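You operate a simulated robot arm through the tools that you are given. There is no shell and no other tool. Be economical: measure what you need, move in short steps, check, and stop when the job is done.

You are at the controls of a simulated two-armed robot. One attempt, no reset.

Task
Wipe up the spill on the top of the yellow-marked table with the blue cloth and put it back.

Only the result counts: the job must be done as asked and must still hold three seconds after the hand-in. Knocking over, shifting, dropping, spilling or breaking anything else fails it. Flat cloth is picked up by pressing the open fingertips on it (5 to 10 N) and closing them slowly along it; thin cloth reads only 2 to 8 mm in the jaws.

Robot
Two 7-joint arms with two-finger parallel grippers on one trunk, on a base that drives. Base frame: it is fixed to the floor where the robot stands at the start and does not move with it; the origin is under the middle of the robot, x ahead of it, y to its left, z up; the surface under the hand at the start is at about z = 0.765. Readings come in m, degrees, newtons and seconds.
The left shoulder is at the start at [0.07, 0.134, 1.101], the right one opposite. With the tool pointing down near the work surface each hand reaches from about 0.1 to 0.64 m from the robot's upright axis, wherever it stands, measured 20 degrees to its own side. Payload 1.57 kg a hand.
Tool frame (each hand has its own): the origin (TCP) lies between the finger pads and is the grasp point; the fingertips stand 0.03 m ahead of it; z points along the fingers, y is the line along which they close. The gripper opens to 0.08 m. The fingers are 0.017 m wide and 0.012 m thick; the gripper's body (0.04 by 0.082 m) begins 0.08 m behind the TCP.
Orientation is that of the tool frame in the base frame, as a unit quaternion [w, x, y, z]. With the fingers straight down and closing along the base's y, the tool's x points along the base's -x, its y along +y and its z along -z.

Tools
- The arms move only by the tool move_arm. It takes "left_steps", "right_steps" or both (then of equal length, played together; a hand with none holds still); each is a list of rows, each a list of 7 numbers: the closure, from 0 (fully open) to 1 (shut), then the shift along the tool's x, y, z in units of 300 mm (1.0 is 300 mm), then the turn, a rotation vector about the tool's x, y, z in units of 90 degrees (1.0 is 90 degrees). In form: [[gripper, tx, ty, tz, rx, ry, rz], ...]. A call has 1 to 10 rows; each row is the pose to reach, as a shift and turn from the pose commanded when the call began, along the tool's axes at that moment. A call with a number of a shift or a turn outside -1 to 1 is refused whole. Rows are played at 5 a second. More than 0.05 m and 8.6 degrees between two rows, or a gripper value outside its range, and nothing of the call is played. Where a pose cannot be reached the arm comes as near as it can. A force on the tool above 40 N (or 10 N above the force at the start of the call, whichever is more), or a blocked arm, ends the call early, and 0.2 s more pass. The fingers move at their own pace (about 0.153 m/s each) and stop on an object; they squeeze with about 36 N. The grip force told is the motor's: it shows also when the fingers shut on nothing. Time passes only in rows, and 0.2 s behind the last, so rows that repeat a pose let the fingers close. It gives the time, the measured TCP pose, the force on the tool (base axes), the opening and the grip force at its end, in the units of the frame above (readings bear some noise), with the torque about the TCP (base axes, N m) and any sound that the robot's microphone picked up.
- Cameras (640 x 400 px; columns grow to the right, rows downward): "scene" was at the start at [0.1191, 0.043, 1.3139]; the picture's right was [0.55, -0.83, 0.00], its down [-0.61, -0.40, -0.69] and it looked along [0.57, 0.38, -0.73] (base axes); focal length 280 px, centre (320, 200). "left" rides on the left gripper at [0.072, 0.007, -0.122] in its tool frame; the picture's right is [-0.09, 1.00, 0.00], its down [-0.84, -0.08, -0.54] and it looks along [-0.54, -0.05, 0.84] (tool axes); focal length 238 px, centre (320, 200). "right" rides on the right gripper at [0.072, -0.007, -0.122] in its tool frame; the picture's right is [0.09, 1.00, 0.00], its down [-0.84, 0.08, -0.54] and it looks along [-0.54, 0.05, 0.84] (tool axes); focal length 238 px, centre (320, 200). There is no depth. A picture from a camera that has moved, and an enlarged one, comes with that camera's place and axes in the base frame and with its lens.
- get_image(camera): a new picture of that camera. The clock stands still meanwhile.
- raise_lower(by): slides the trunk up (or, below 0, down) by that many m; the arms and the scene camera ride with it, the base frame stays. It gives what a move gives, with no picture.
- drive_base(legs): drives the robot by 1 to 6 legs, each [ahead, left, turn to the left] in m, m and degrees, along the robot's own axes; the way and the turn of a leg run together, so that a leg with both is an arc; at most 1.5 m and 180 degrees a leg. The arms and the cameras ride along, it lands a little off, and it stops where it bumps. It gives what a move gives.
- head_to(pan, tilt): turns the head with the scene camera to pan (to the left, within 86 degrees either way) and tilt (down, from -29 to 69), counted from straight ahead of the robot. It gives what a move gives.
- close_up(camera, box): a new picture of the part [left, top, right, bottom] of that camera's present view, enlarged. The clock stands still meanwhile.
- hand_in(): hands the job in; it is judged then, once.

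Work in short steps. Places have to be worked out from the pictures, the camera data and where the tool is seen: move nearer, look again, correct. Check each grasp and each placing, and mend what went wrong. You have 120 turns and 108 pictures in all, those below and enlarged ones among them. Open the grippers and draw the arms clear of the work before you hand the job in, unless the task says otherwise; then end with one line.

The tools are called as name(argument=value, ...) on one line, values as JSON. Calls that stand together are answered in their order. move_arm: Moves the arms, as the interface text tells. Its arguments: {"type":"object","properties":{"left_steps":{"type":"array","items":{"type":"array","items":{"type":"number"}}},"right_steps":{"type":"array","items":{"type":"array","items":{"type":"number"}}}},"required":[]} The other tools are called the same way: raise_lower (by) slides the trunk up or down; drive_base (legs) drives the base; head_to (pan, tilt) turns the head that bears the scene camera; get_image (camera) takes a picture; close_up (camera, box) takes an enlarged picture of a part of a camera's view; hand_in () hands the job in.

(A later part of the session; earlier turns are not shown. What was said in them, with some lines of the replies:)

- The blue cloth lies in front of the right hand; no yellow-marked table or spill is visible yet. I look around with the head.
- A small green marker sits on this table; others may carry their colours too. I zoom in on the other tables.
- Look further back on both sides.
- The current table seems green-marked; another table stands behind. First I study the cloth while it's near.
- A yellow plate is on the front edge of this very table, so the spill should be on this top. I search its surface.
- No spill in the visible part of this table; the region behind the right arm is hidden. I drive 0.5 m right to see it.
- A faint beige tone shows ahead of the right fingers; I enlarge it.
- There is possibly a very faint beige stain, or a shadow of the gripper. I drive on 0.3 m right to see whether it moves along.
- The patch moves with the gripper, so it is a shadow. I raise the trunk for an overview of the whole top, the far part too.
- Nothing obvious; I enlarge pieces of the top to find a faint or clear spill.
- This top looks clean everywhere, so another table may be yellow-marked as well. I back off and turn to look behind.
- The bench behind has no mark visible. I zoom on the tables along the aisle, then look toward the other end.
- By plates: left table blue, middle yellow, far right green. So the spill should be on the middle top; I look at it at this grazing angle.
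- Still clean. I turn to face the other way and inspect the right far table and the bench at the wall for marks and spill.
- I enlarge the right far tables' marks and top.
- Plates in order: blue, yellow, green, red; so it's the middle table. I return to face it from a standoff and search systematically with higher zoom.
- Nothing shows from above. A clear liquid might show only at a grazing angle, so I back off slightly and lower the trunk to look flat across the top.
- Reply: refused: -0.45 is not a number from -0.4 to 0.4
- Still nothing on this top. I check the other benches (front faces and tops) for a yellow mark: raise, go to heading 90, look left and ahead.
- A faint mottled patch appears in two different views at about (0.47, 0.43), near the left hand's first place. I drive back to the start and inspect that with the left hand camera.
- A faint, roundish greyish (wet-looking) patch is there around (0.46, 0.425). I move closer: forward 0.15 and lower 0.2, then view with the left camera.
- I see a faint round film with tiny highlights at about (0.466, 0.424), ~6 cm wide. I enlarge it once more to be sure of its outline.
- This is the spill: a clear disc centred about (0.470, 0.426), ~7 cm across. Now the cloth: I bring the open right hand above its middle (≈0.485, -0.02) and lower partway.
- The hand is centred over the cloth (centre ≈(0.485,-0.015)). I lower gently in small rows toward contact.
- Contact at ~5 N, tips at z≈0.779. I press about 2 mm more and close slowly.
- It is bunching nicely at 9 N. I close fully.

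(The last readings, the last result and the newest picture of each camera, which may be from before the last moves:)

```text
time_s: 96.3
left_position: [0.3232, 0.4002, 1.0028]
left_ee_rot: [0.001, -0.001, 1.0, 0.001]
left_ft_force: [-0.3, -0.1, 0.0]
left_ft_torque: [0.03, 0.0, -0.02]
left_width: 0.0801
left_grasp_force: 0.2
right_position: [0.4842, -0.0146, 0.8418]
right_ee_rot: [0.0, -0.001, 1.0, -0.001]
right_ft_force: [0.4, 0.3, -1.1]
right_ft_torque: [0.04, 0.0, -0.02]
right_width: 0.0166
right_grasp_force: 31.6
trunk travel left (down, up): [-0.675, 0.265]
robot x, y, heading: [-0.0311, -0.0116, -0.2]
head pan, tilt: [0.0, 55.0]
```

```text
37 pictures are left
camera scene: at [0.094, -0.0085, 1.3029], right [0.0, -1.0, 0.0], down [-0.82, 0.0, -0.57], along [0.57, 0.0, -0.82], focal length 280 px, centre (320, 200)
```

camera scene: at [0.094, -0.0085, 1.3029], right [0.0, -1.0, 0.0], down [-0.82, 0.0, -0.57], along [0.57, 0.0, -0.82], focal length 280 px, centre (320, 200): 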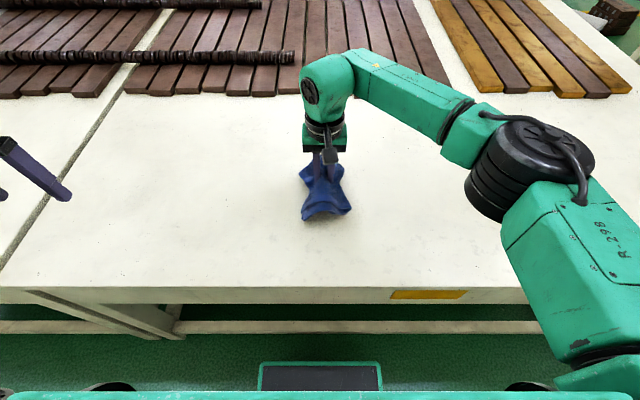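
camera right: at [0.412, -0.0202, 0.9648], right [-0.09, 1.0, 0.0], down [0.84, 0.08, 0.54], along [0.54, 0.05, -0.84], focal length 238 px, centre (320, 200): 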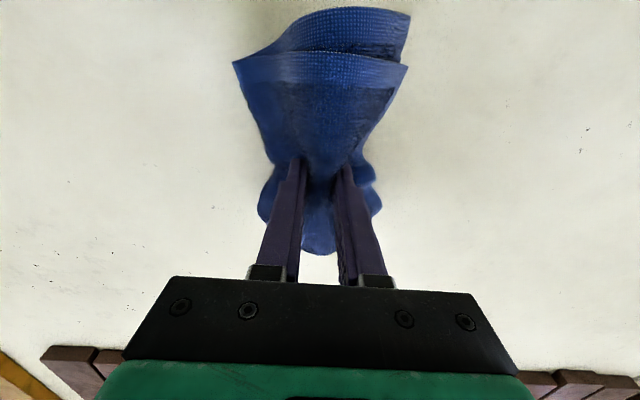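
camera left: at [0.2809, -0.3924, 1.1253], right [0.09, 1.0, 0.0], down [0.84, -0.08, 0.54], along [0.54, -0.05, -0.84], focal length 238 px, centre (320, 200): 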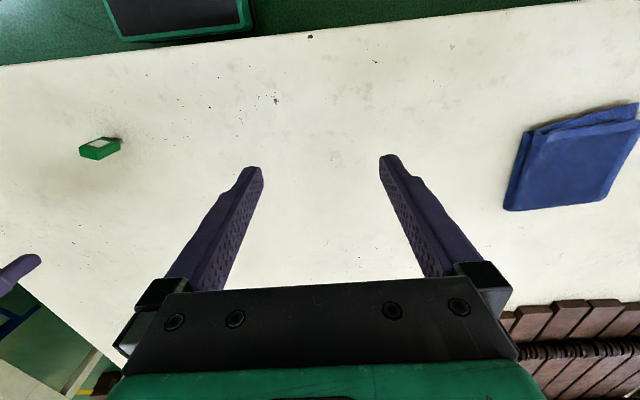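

All layers are held (16.6 mm), fold intact. I lift to z≈0.96 and drive left 0.44 m.

move_arm(right_steps=[[1, 0, 0, -0.1, 0, 0, 0], [1, 0, 0, -0.2, 0, 0, 0], [1, 0, 0, -0.3, 0, 0, 0], [1, 0, 0, -0.36, 0, 0, 0]])

drive_base(legs=[[0, 0.44, 0]])

get_image(camera="right")

get_image(camera="scene")

```text
time_s: 97.3
left_position: [0.3244, 0.4001, 1.003]
left_ee_rot: [0.001, -0.001, 1.0, 0.0]
left_ft_force: [-0.1, -0.4, -0.7]
left_ft_torque: [-0.02, -0.01, 0.02]
left_width: 0.08
left_grasp_force: 0.1
right_position: [0.4847, -0.0141, 0.9503]
right_ee_rot: [0.0, 0.0, 1.0, 0.0]
right_ft_force: [-0.4, -0.2, -0.8]
right_ft_torque: [-0.01, -0.02, 0.0]
right_width: 0.016
right_grasp_force: 31.6
trunk travel left (down, up): [-0.675, 0.265]
robot x, y, heading: [-0.0281, -0.0072, 0.3]
head pan, tilt: [0.0, 55.0]
```

```text
time_s: 100.0
left_position: [0.3251, 0.8429, 1.0031]
left_ee_rot: [0.0, -0.001, 1.0, 0.001]
left_ft_force: [0.7, -0.5, 0.0]
left_ft_torque: [0.03, -0.03, 0.02]
left_width: 0.0799
left_grasp_force: 0.0
right_position: [0.4846, 0.4265, 0.9494]
right_ee_rot: [0.0, 0.0, 1.0, 0.0]
right_ft_force: [-1.2, -0.4, -0.6]
right_ft_torque: [0.02, -0.01, -0.03]
right_width: 0.0162
right_grasp_force: 31.5
trunk travel left (down, up): [-0.675, 0.265]
robot x, y, heading: [-0.0312, 0.4357, -0.1]
head pan, tilt: [0.0, 55.0]
```

```text
36 pictures are left
camera right: at [0.4129, 0.4217, 1.0729], right [-0.09, 1.0, 0.0], down [0.84, 0.08, 0.54], along [0.54, 0.05, -0.84], focal length 238 px, centre (320, 200)
```

right: 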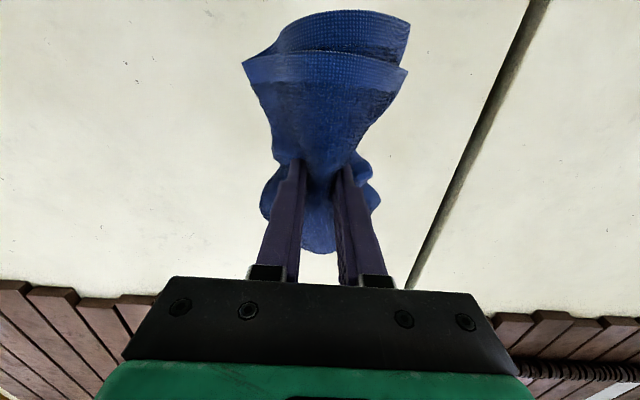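

```text
35 pictures are left
camera scene: at [0.0942, 0.4336, 1.3029], right [0.0, -1.0, 0.0], down [-0.82, 0.0, -0.57], along [0.57, 0.0, -0.82], focal length 280 px, centre (320, 200)
```

scene: 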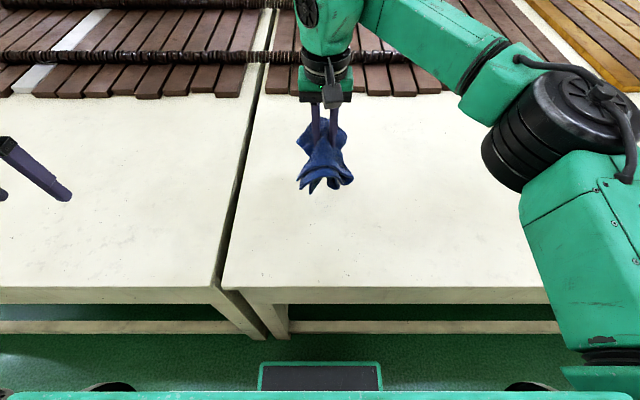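

The cloth is above the spill. I move to the start corner of the wipe (x≈0.41, y≈0.39) and descend near the surface.

move_arm(right_steps=[[1, 0.1, -0.06, 0.08, 0, 0, 0], [1, 0.2, -0.12, 0.16, 0, 0, 0], [1, 0.25, -0.12, 0.28, 0, 0, 0], [1, 0.25, -0.12, 0.38, 0, 0, 0], [1, 0.25, -0.12, 0.42, 0, 0, 0], [1, 0.25, -0.12, 0.44, 0, 0, 0]])

```text
time_s: 101.3
left_position: [0.3236, 0.8413, 1.004]
left_ee_rot: [0.001, -0.001, 1.0, -0.001]
left_ft_force: [0.2, -0.1, 0.0]
left_ft_torque: [0.01, 0.01, 0.03]
left_width: 0.0798
left_grasp_force: 0.1
right_position: [0.4104, 0.391, 0.8175]
right_ee_rot: [0.0, -0.002, 1.0, 0.0]
right_ft_force: [-0.2, -0.7, 1.0]
right_ft_torque: [0.03, 0.01, 0.04]
right_width: 0.016
right_grasp_force: 31.4
trunk travel left (down, up): [-0.675, 0.265]
robot x, y, heading: [-0.0289, 0.4348, -0.1]
head pan, tilt: [0.0, 55.0]
```

move_arm(right_steps=[[1, 0, 0, 0.012, 0, 0, 0], [1, 0, 0, 0.024, 0, 0, 0], [1, 0, 0, 0.034, 0, 0, 0], [1, 0, 0, 0.034, 0, 0, 0]])

```text
time_s: 102.3
left_position: [0.3224, 0.8428, 1.005]
left_ee_rot: [0.002, -0.001, 1.0, 0.0]
left_ft_force: [0.3, 0.3, -0.7]
left_ft_torque: [-0.01, 0.01, 0.0]
left_width: 0.08
left_grasp_force: 0.1
right_position: [0.4084, 0.3907, 0.8099]
right_ee_rot: [0.002, -0.001, 1.0, 0.001]
right_ft_force: [-0.9, -0.2, 16.9]
right_ft_torque: [0.06, 0.08, 0.01]
right_width: 0.0162
right_grasp_force: 32.0
trunk travel left (down, up): [-0.675, 0.265]
robot x, y, heading: [-0.0329, 0.4379, 0.1]
head pan, tilt: [0.0, 55.0]
```

16.9 N pressing; I ease off 1 mm and wipe in lanes along x across the spill.

move_arm(right_steps=[[1, 0, 0, -0.004, 0, 0, 0], [1, -0.12, 0, -0.004, 0, 0, 0], [1, -0.24, 0, -0.004, 0, 0, 0], [1, -0.36, 0, -0.004, 0, 0, 0], [1, -0.46, 0, -0.004, 0, 0, 0], [1, -0.46, 0.06, -0.004, 0, 0, 0], [1, -0.34, 0.06, -0.004, 0, 0, 0], [1, -0.22, 0.06, -0.004, 0, 0, 0], [1, -0.1, 0.06, -0.004, 0, 0, 0], [1, 0, 0.06, -0.004, 0, 0, 0]])

move_arm(right_steps=[[1, 0, 0.06, 0, 0, 0, 0], [1, -0.12, 0.06, 0, 0, 0, 0], [1, -0.24, 0.06, 0, 0, 0, 0], [1, -0.36, 0.06, 0, 0, 0, 0], [1, -0.46, 0.06, 0, 0, 0, 0], [1, -0.46, 0.12, 0, 0, 0, 0], [1, -0.34, 0.12, 0, 0, 0, 0], [1, -0.22, 0.12, 0, 0, 0, 0], [1, -0.1, 0.12, 0, 0, 0, 0], [1, 0, 0.12, 0, 0, 0, 0]])

```text
time_s: 104.5
left_position: [0.3245, 0.8415, 1.004]
left_ee_rot: [0.001, 0.0, 1.0, 0.001]
left_ft_force: [0.0, 0.2, 0.4]
left_ft_torque: [0.01, 0.05, 0.02]
left_width: 0.08
left_grasp_force: 0.1
right_position: [0.4104, 0.4088, 0.8097]
right_ee_rot: [0.0, 0.001, 1.0, 0.0]
right_ft_force: [3.6, -0.9, 13.6]
right_ft_torque: [0.05, -0.12, 0.03]
right_width: 0.016
right_grasp_force: 31.7
right hand out of reach, approached as far as the arm can: row 6
trunk travel left (down, up): [-0.675, 0.265]
robot x, y, heading: [-0.0292, 0.4349, -0.2]
head pan, tilt: [0.0, 55.0]
```

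```text
time_s: 106.8
left_position: [0.3223, 0.8419, 1.0038]
left_ee_rot: [0.0, -0.001, 1.0, 0.001]
left_ft_force: [0.4, 0.1, -0.3]
left_ft_torque: [0.0, -0.01, -0.02]
left_width: 0.0799
left_grasp_force: 0.0
right_position: [0.4083, 0.4445, 0.8108]
right_ee_rot: [0.0, 0.0, 1.0, -0.001]
right_ft_force: [2.9, 0.0, 10.3]
right_ft_torque: [0.13, -0.11, 0.06]
right_width: 0.016
right_grasp_force: 32.1
right hand out of reach, approached as far as the arm can: row 5, 6
trunk travel left (down, up): [-0.675, 0.265]
robot x, y, heading: [-0.0312, 0.4332, 0.1]
head pan, tilt: [0.0, 55.0]
```

Pressing stays 10–14 N. Two more lanes, then lift and look.

move_arm(right_steps=[[1, 0, 0.05, 0, 0, 0, 0], [1, -0.12, 0.05, 0, 0, 0, 0], [1, -0.24, 0.05, 0, 0, 0, 0], [1, -0.36, 0.05, 0, 0, 0, 0], [1, -0.4, 0.05, 0, 0, 0, 0], [1, -0.38, 0.1, 0, 0, 0, 0], [1, -0.26, 0.1, 0, 0, 0, 0], [1, -0.14, 0.1, 0, 0, 0, 0], [1, -0.02, 0.1, 0, 0, 0, 0]])

move_arm(right_steps=[[1, 0, 0, -0.12, 0, 0, 0], [1, 0, -0.05, -0.24, 0, 0, 0], [1, 0, -0.1, -0.36, 0, 0, 0], [1, 0.05, -0.2, -0.46, 0, 0, 0], [1, 0.1, -0.3, -0.46, 0, 0, 0], [1, 0.1, -0.44, -0.46, 0, 0, 0], [1, 0.1, -0.58, -0.46, 0, 0, 0]])

close_up(camera="scene", box=[240, 130, 400, 230])

```text
time_s: 108.8
left_position: [0.3231, 0.8415, 1.0041]
left_ee_rot: [0.001, 0.0, 1.0, 0.001]
left_ft_force: [0.6, 0.2, 0.3]
left_ft_torque: [-0.01, -0.02, 0.01]
left_width: 0.0798
left_grasp_force: 0.1
right_position: [0.4153, 0.475, 0.811]
right_ee_rot: [-0.001, -0.001, 1.0, 0.0]
right_ft_force: [2.9, -1.1, 7.3]
right_ft_torque: [0.13, -0.1, 0.04]
right_width: 0.0163
right_grasp_force: 31.6
right hand out of reach, approached as far as the arm can: row 5, 6
trunk travel left (down, up): [-0.675, 0.265]
robot x, y, heading: [-0.0251, 0.4372, -0.2]
head pan, tilt: [0.0, 55.0]
```

```text
time_s: 110.3
left_position: [0.3228, 0.8407, 1.0039]
left_ee_rot: [0.001, -0.001, 1.0, 0.001]
left_ft_force: [-0.2, 0.2, 0.5]
left_ft_torque: [-0.02, 0.01, 0.0]
left_width: 0.08
left_grasp_force: 0.0
right_position: [0.3859, 0.2999, 0.9471]
right_ee_rot: [0.0, -0.001, 1.0, 0.002]
right_ft_force: [-0.5, -0.2, -1.0]
right_ft_torque: [0.1, -0.01, 0.02]
right_width: 0.0161
right_grasp_force: 31.8
trunk travel left (down, up): [-0.675, 0.265]
robot x, y, heading: [-0.03, 0.4395, -0.0]
head pan, tilt: [0.0, 55.0]
```

```text
4.00 times, centred on (320, 180) of scene
camera zoom: at [0.0933, 0.4319, 1.303], right [0.0, -1.0, 0.0], down [-0.82, 0.0, -0.57], along [0.57, 0.0, -0.82], focal length 1122 px, centre (320, 280)
```

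zoom: 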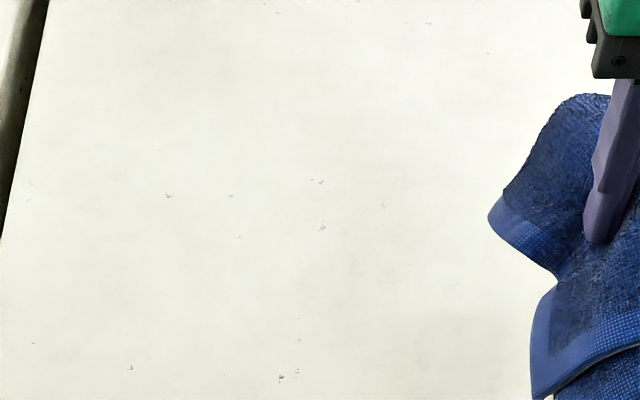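

No film visible at (330,276) here; I check at higher zoom from the scene camera, for the whole neighbourhood.

close_up(camera="scene", box=[282, 175, 362, 225])

close_up(camera="right", box=[400, 40, 640, 190])

```text
8.00 times, centred on (322, 200) of scene
camera zoom: at [0.0933, 0.4319, 1.303], right [0.0, -1.0, 0.0], down [-0.82, 0.0, -0.57], along [0.57, 0.0, -0.82], focal length 2244 px, centre (304, 200)
```

zoom: 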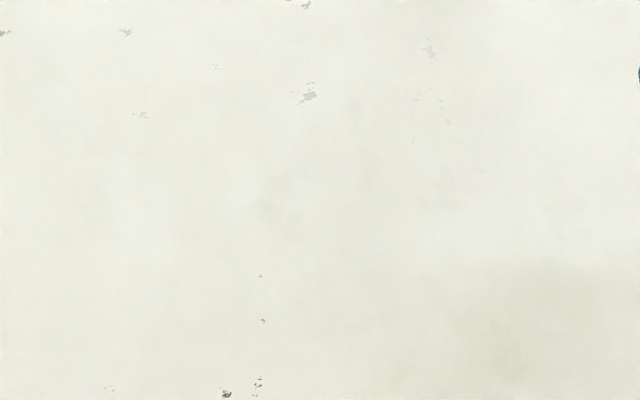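

```text
2.67 times, centred on (520, 115) of right
camera zoom: at [0.3129, 0.2953, 1.0699], right [-0.09, 1.0, 0.0], down [0.84, 0.08, 0.54], along [0.54, 0.05, -0.84], focal length 636 px, centre (-213, 427)
```

zoom: 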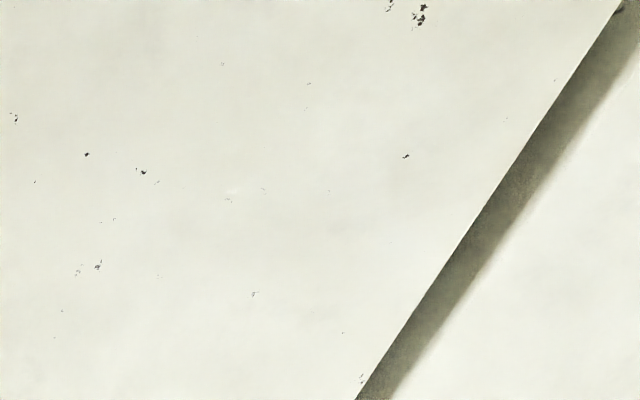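

The film is gone. I bring the hand back to its carrying pose and drive back to the right to return the cloth, then recheck with the left camera from the same pose as before.

move_arm(right_steps=[[1, -0.08, 0.12, 0, 0, 0, 0], [1, -0.16, 0.24, 0, 0, 0, 0], [1, -0.24, 0.36, 0, 0, 0, 0], [1, -0.33, 0.44, 0, 0, 0, 0]])

drive_base(legs=[[0, -0.445, 0]])

close_up(camera="left", box=[302, 165, 382, 215])

get_image(camera="right")

```text
time_s: 111.3
left_position: [0.3238, 0.8433, 1.0027]
left_ee_rot: [0.0, 0.001, 1.0, 0.0]
left_ft_force: [-0.4, 0.9, 0.6]
left_ft_torque: [-0.02, 0.02, -0.02]
left_width: 0.0802
left_grasp_force: 0.0
right_position: [0.486, 0.4348, 0.9462]
right_ee_rot: [-0.001, -0.001, 1.0, -0.001]
right_ft_force: [0.0, 0.2, -0.8]
right_ft_torque: [0.07, 0.02, 0.01]
right_width: 0.0164
right_grasp_force: 31.6
trunk travel left (down, up): [-0.675, 0.265]
robot x, y, heading: [-0.0288, 0.4367, 0.1]
head pan, tilt: [0.0, 55.0]
```

```text
time_s: 114.0
left_position: [0.3252, 0.4027, 1.0032]
left_ee_rot: [0.0, 0.001, 1.0, 0.0]
left_ft_force: [-0.4, 1.0, 0.1]
left_ft_torque: [-0.03, 0.01, -0.01]
left_width: 0.08
left_grasp_force: 0.0
right_position: [0.4854, -0.007, 0.9467]
right_ee_rot: [0.0, -0.001, 1.0, 0.0]
right_ft_force: [-0.9, 0.9, -0.7]
right_ft_torque: [0.11, 0.03, 0.06]
right_width: 0.0164
right_grasp_force: 31.6
trunk travel left (down, up): [-0.675, 0.265]
robot x, y, heading: [-0.0338, -0.0058, -0.2]
head pan, tilt: [0.0, 55.0]
```

```text
8.00 times, centred on (342, 190) of left
camera zoom: at [0.2522, 0.4092, 1.1252], right [0.09, 1.0, 0.0], down [0.84, -0.08, 0.54], along [0.54, -0.05, -0.84], focal length 1907 px, centre (144, 280)
```

zoom: 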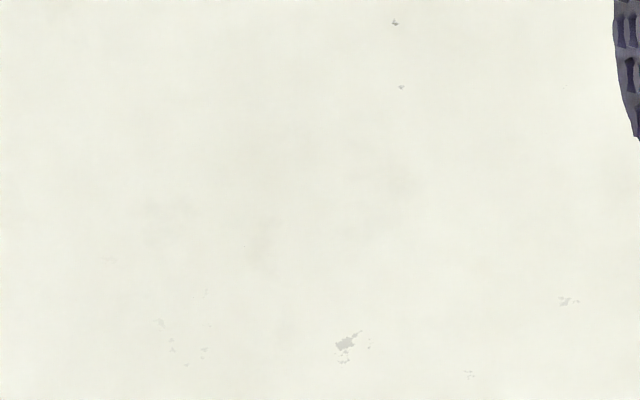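

```text
30 pictures are left
camera right: at [0.4126, -0.0109, 1.0694], right [-0.09, 1.0, 0.0], down [0.84, 0.08, 0.54], along [0.54, 0.05, -0.84], focal length 238 px, centre (320, 200)
```

right: 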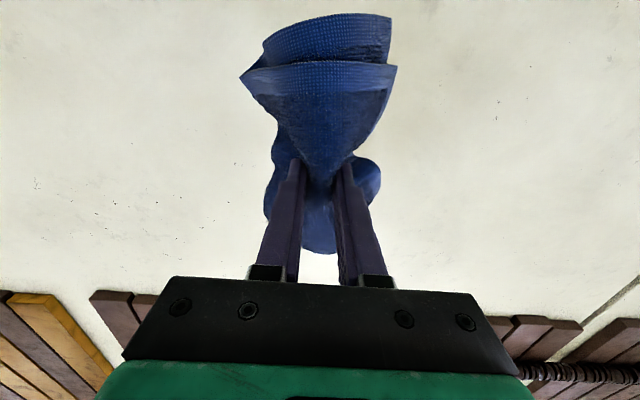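

The spill is fully gone in the identical view. Now I set the cloth back at (0.485, -0.014): lower, then open slowly while touching to spread it.

move_arm(right_steps=[[1, 0, -0.025, 0.1, 0, 0, 0], [1, 0, -0.025, 0.2, 0, 0, 0], [1, 0, -0.025, 0.3, 0, 0, 0], [1, 0, -0.025, 0.38, 0, 0, 0], [1, 0, -0.025, 0.43, 0, 0, 0], [1, 0, -0.025, 0.445, 0, 0, 0], [1, 0, -0.025, 0.45, 0, 0, 0]])

```text
time_s: 115.6
left_position: [0.3226, 0.4027, 1.0044]
left_ee_rot: [0.002, 0.0, 1.0, 0.0]
left_ft_force: [-0.4, 0.0, 0.5]
left_ft_torque: [0.03, -0.04, 0.02]
left_width: 0.08
left_grasp_force: 0.0
right_position: [0.4843, -0.0142, 0.8138]
right_ee_rot: [0.001, 0.0, 1.0, 0.001]
right_ft_force: [-0.6, 1.5, 14.1]
right_ft_torque: [0.1, 0.0, 0.09]
right_width: 0.0163
right_grasp_force: 31.4
trunk travel left (down, up): [-0.675, 0.265]
robot x, y, heading: [-0.0278, -0.0017, -0.1]
head pan, tilt: [0.0, 55.0]
```

The cloth touches down at 14 N. I open slowly in place, easing up slightly.

move_arm(right_steps=[[0.9, 0, 0, 0, 0, 0, 0], [0.7, 0, 0, 0.003, 0, 0, 0], [0.6, 0, 0, 0.005, 0, 0, 0], [0.5, 0, 0, 0.006, 0, 0, 0], [0.4, 0, 0, 0.006, 0, 0, 0], [0.3, 0, 0, 0.006, 0, 0, 0], [0.2, 0, 0, 0.006, 0, 0, 0], [0.1, 0, 0, 0.003, 0, 0, 0], [0, 0, 0, 0, 0, 0, 0], [0, 0, 0, 0, 0, 0, 0]])

get_image(camera="right")

```text
time_s: 117.8
left_position: [0.3237, 0.4024, 1.0032]
left_ee_rot: [0.001, 0.001, 1.0, -0.001]
left_ft_force: [1.2, 0.3, 0.8]
left_ft_torque: [0.02, 0.04, -0.02]
left_width: 0.0801
left_grasp_force: 0.0
right_position: [0.4852, -0.0143, 0.8105]
right_ee_rot: [0.0, 0.001, 1.0, 0.0]
right_ft_force: [0.4, 0.4, -0.1]
right_ft_torque: [-0.04, -0.01, -0.04]
right_width: 0.0796
right_grasp_force: 0.1
trunk travel left (down, up): [-0.675, 0.265]
robot x, y, heading: [-0.0287, -0.0039, -0.1]
head pan, tilt: [0.0, 55.0]
```

```text
29 pictures are left
camera right: at [0.4129, -0.0192, 0.9344], right [-0.09, 1.0, 0.0], down [0.84, 0.08, 0.54], along [0.54, 0.05, -0.84], focal length 238 px, centre (320, 200)
```

right: 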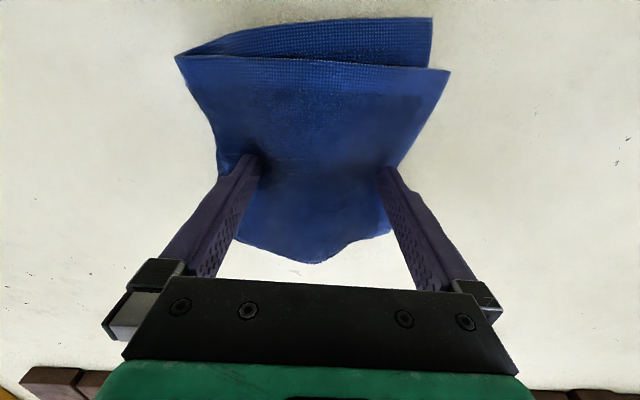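

The cloth is back in place and nearly flat. I lift the open hand clear, step by step, and check.

move_arm(right_steps=[[0, 0, 0, -0.03, 0, 0, 0], [0, 0, 0, -0.08, 0, 0, 0], [0, 0, 0, -0.2, 0, 0, 0], [0, 0, 0, -0.34, 0, 0, 0], [0, 0, 0, -0.48, 0, 0, 0]])

get_image(camera="right")

get_image(camera="scene")

```text
time_s: 119.0
left_position: [0.3234, 0.4025, 1.0048]
left_ee_rot: [0.0, 0.002, 1.0, -0.001]
left_ft_force: [-0.6, -0.3, 0.1]
left_ft_torque: [0.01, 0.01, 0.0]
left_width: 0.0801
left_grasp_force: 0.0
right_position: [0.4852, -0.015, 0.956]
right_ee_rot: [0.0, 0.0, 1.0, -0.001]
right_ft_force: [0.2, -0.8, 0.4]
right_ft_torque: [-0.02, -0.02, 0.01]
right_width: 0.0799
right_grasp_force: 0.0
trunk travel left (down, up): [-0.675, 0.265]
robot x, y, heading: [-0.0294, -0.0027, 0.1]
head pan, tilt: [0.0, 55.0]
```

```text
28 pictures are left
camera right: at [0.4127, -0.0188, 1.078], right [-0.09, 1.0, 0.0], down [0.84, 0.08, 0.54], along [0.54, 0.05, -0.84], focal length 238 px, centre (320, 200)
```

right: 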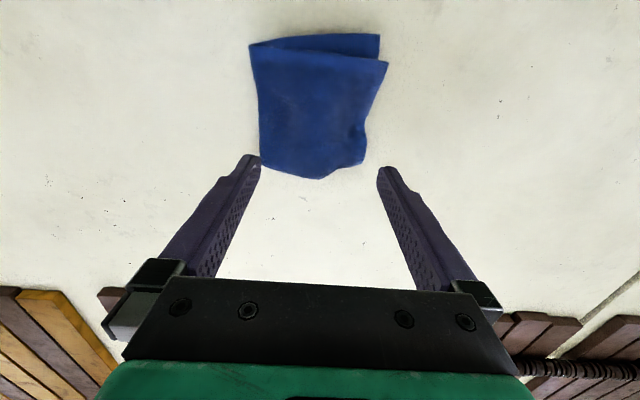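

```text
27 pictures are left
camera scene: at [0.093, -0.005, 1.303], right [0.0, -1.0, 0.0], down [-0.82, 0.0, -0.57], along [0.57, 0.0, -0.82], focal length 280 px, centre (320, 200)
```

scene: 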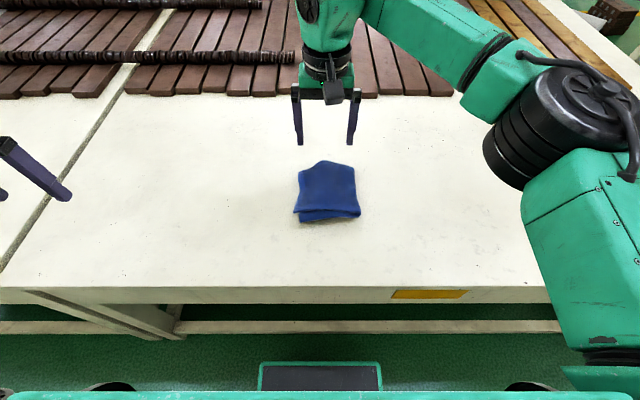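

The cloth lies at (≈0.487, -0.017), its original spot. The spill is gone, both grippers are open and well clear, and nothing else has moved, so I hand in.

hand_in()

```text
The job is handed in.
```

I wiped up the clear spill on the yellow-marked table and put the blue cloth back in its original spot, still folded but slightly rumpled at one edge.
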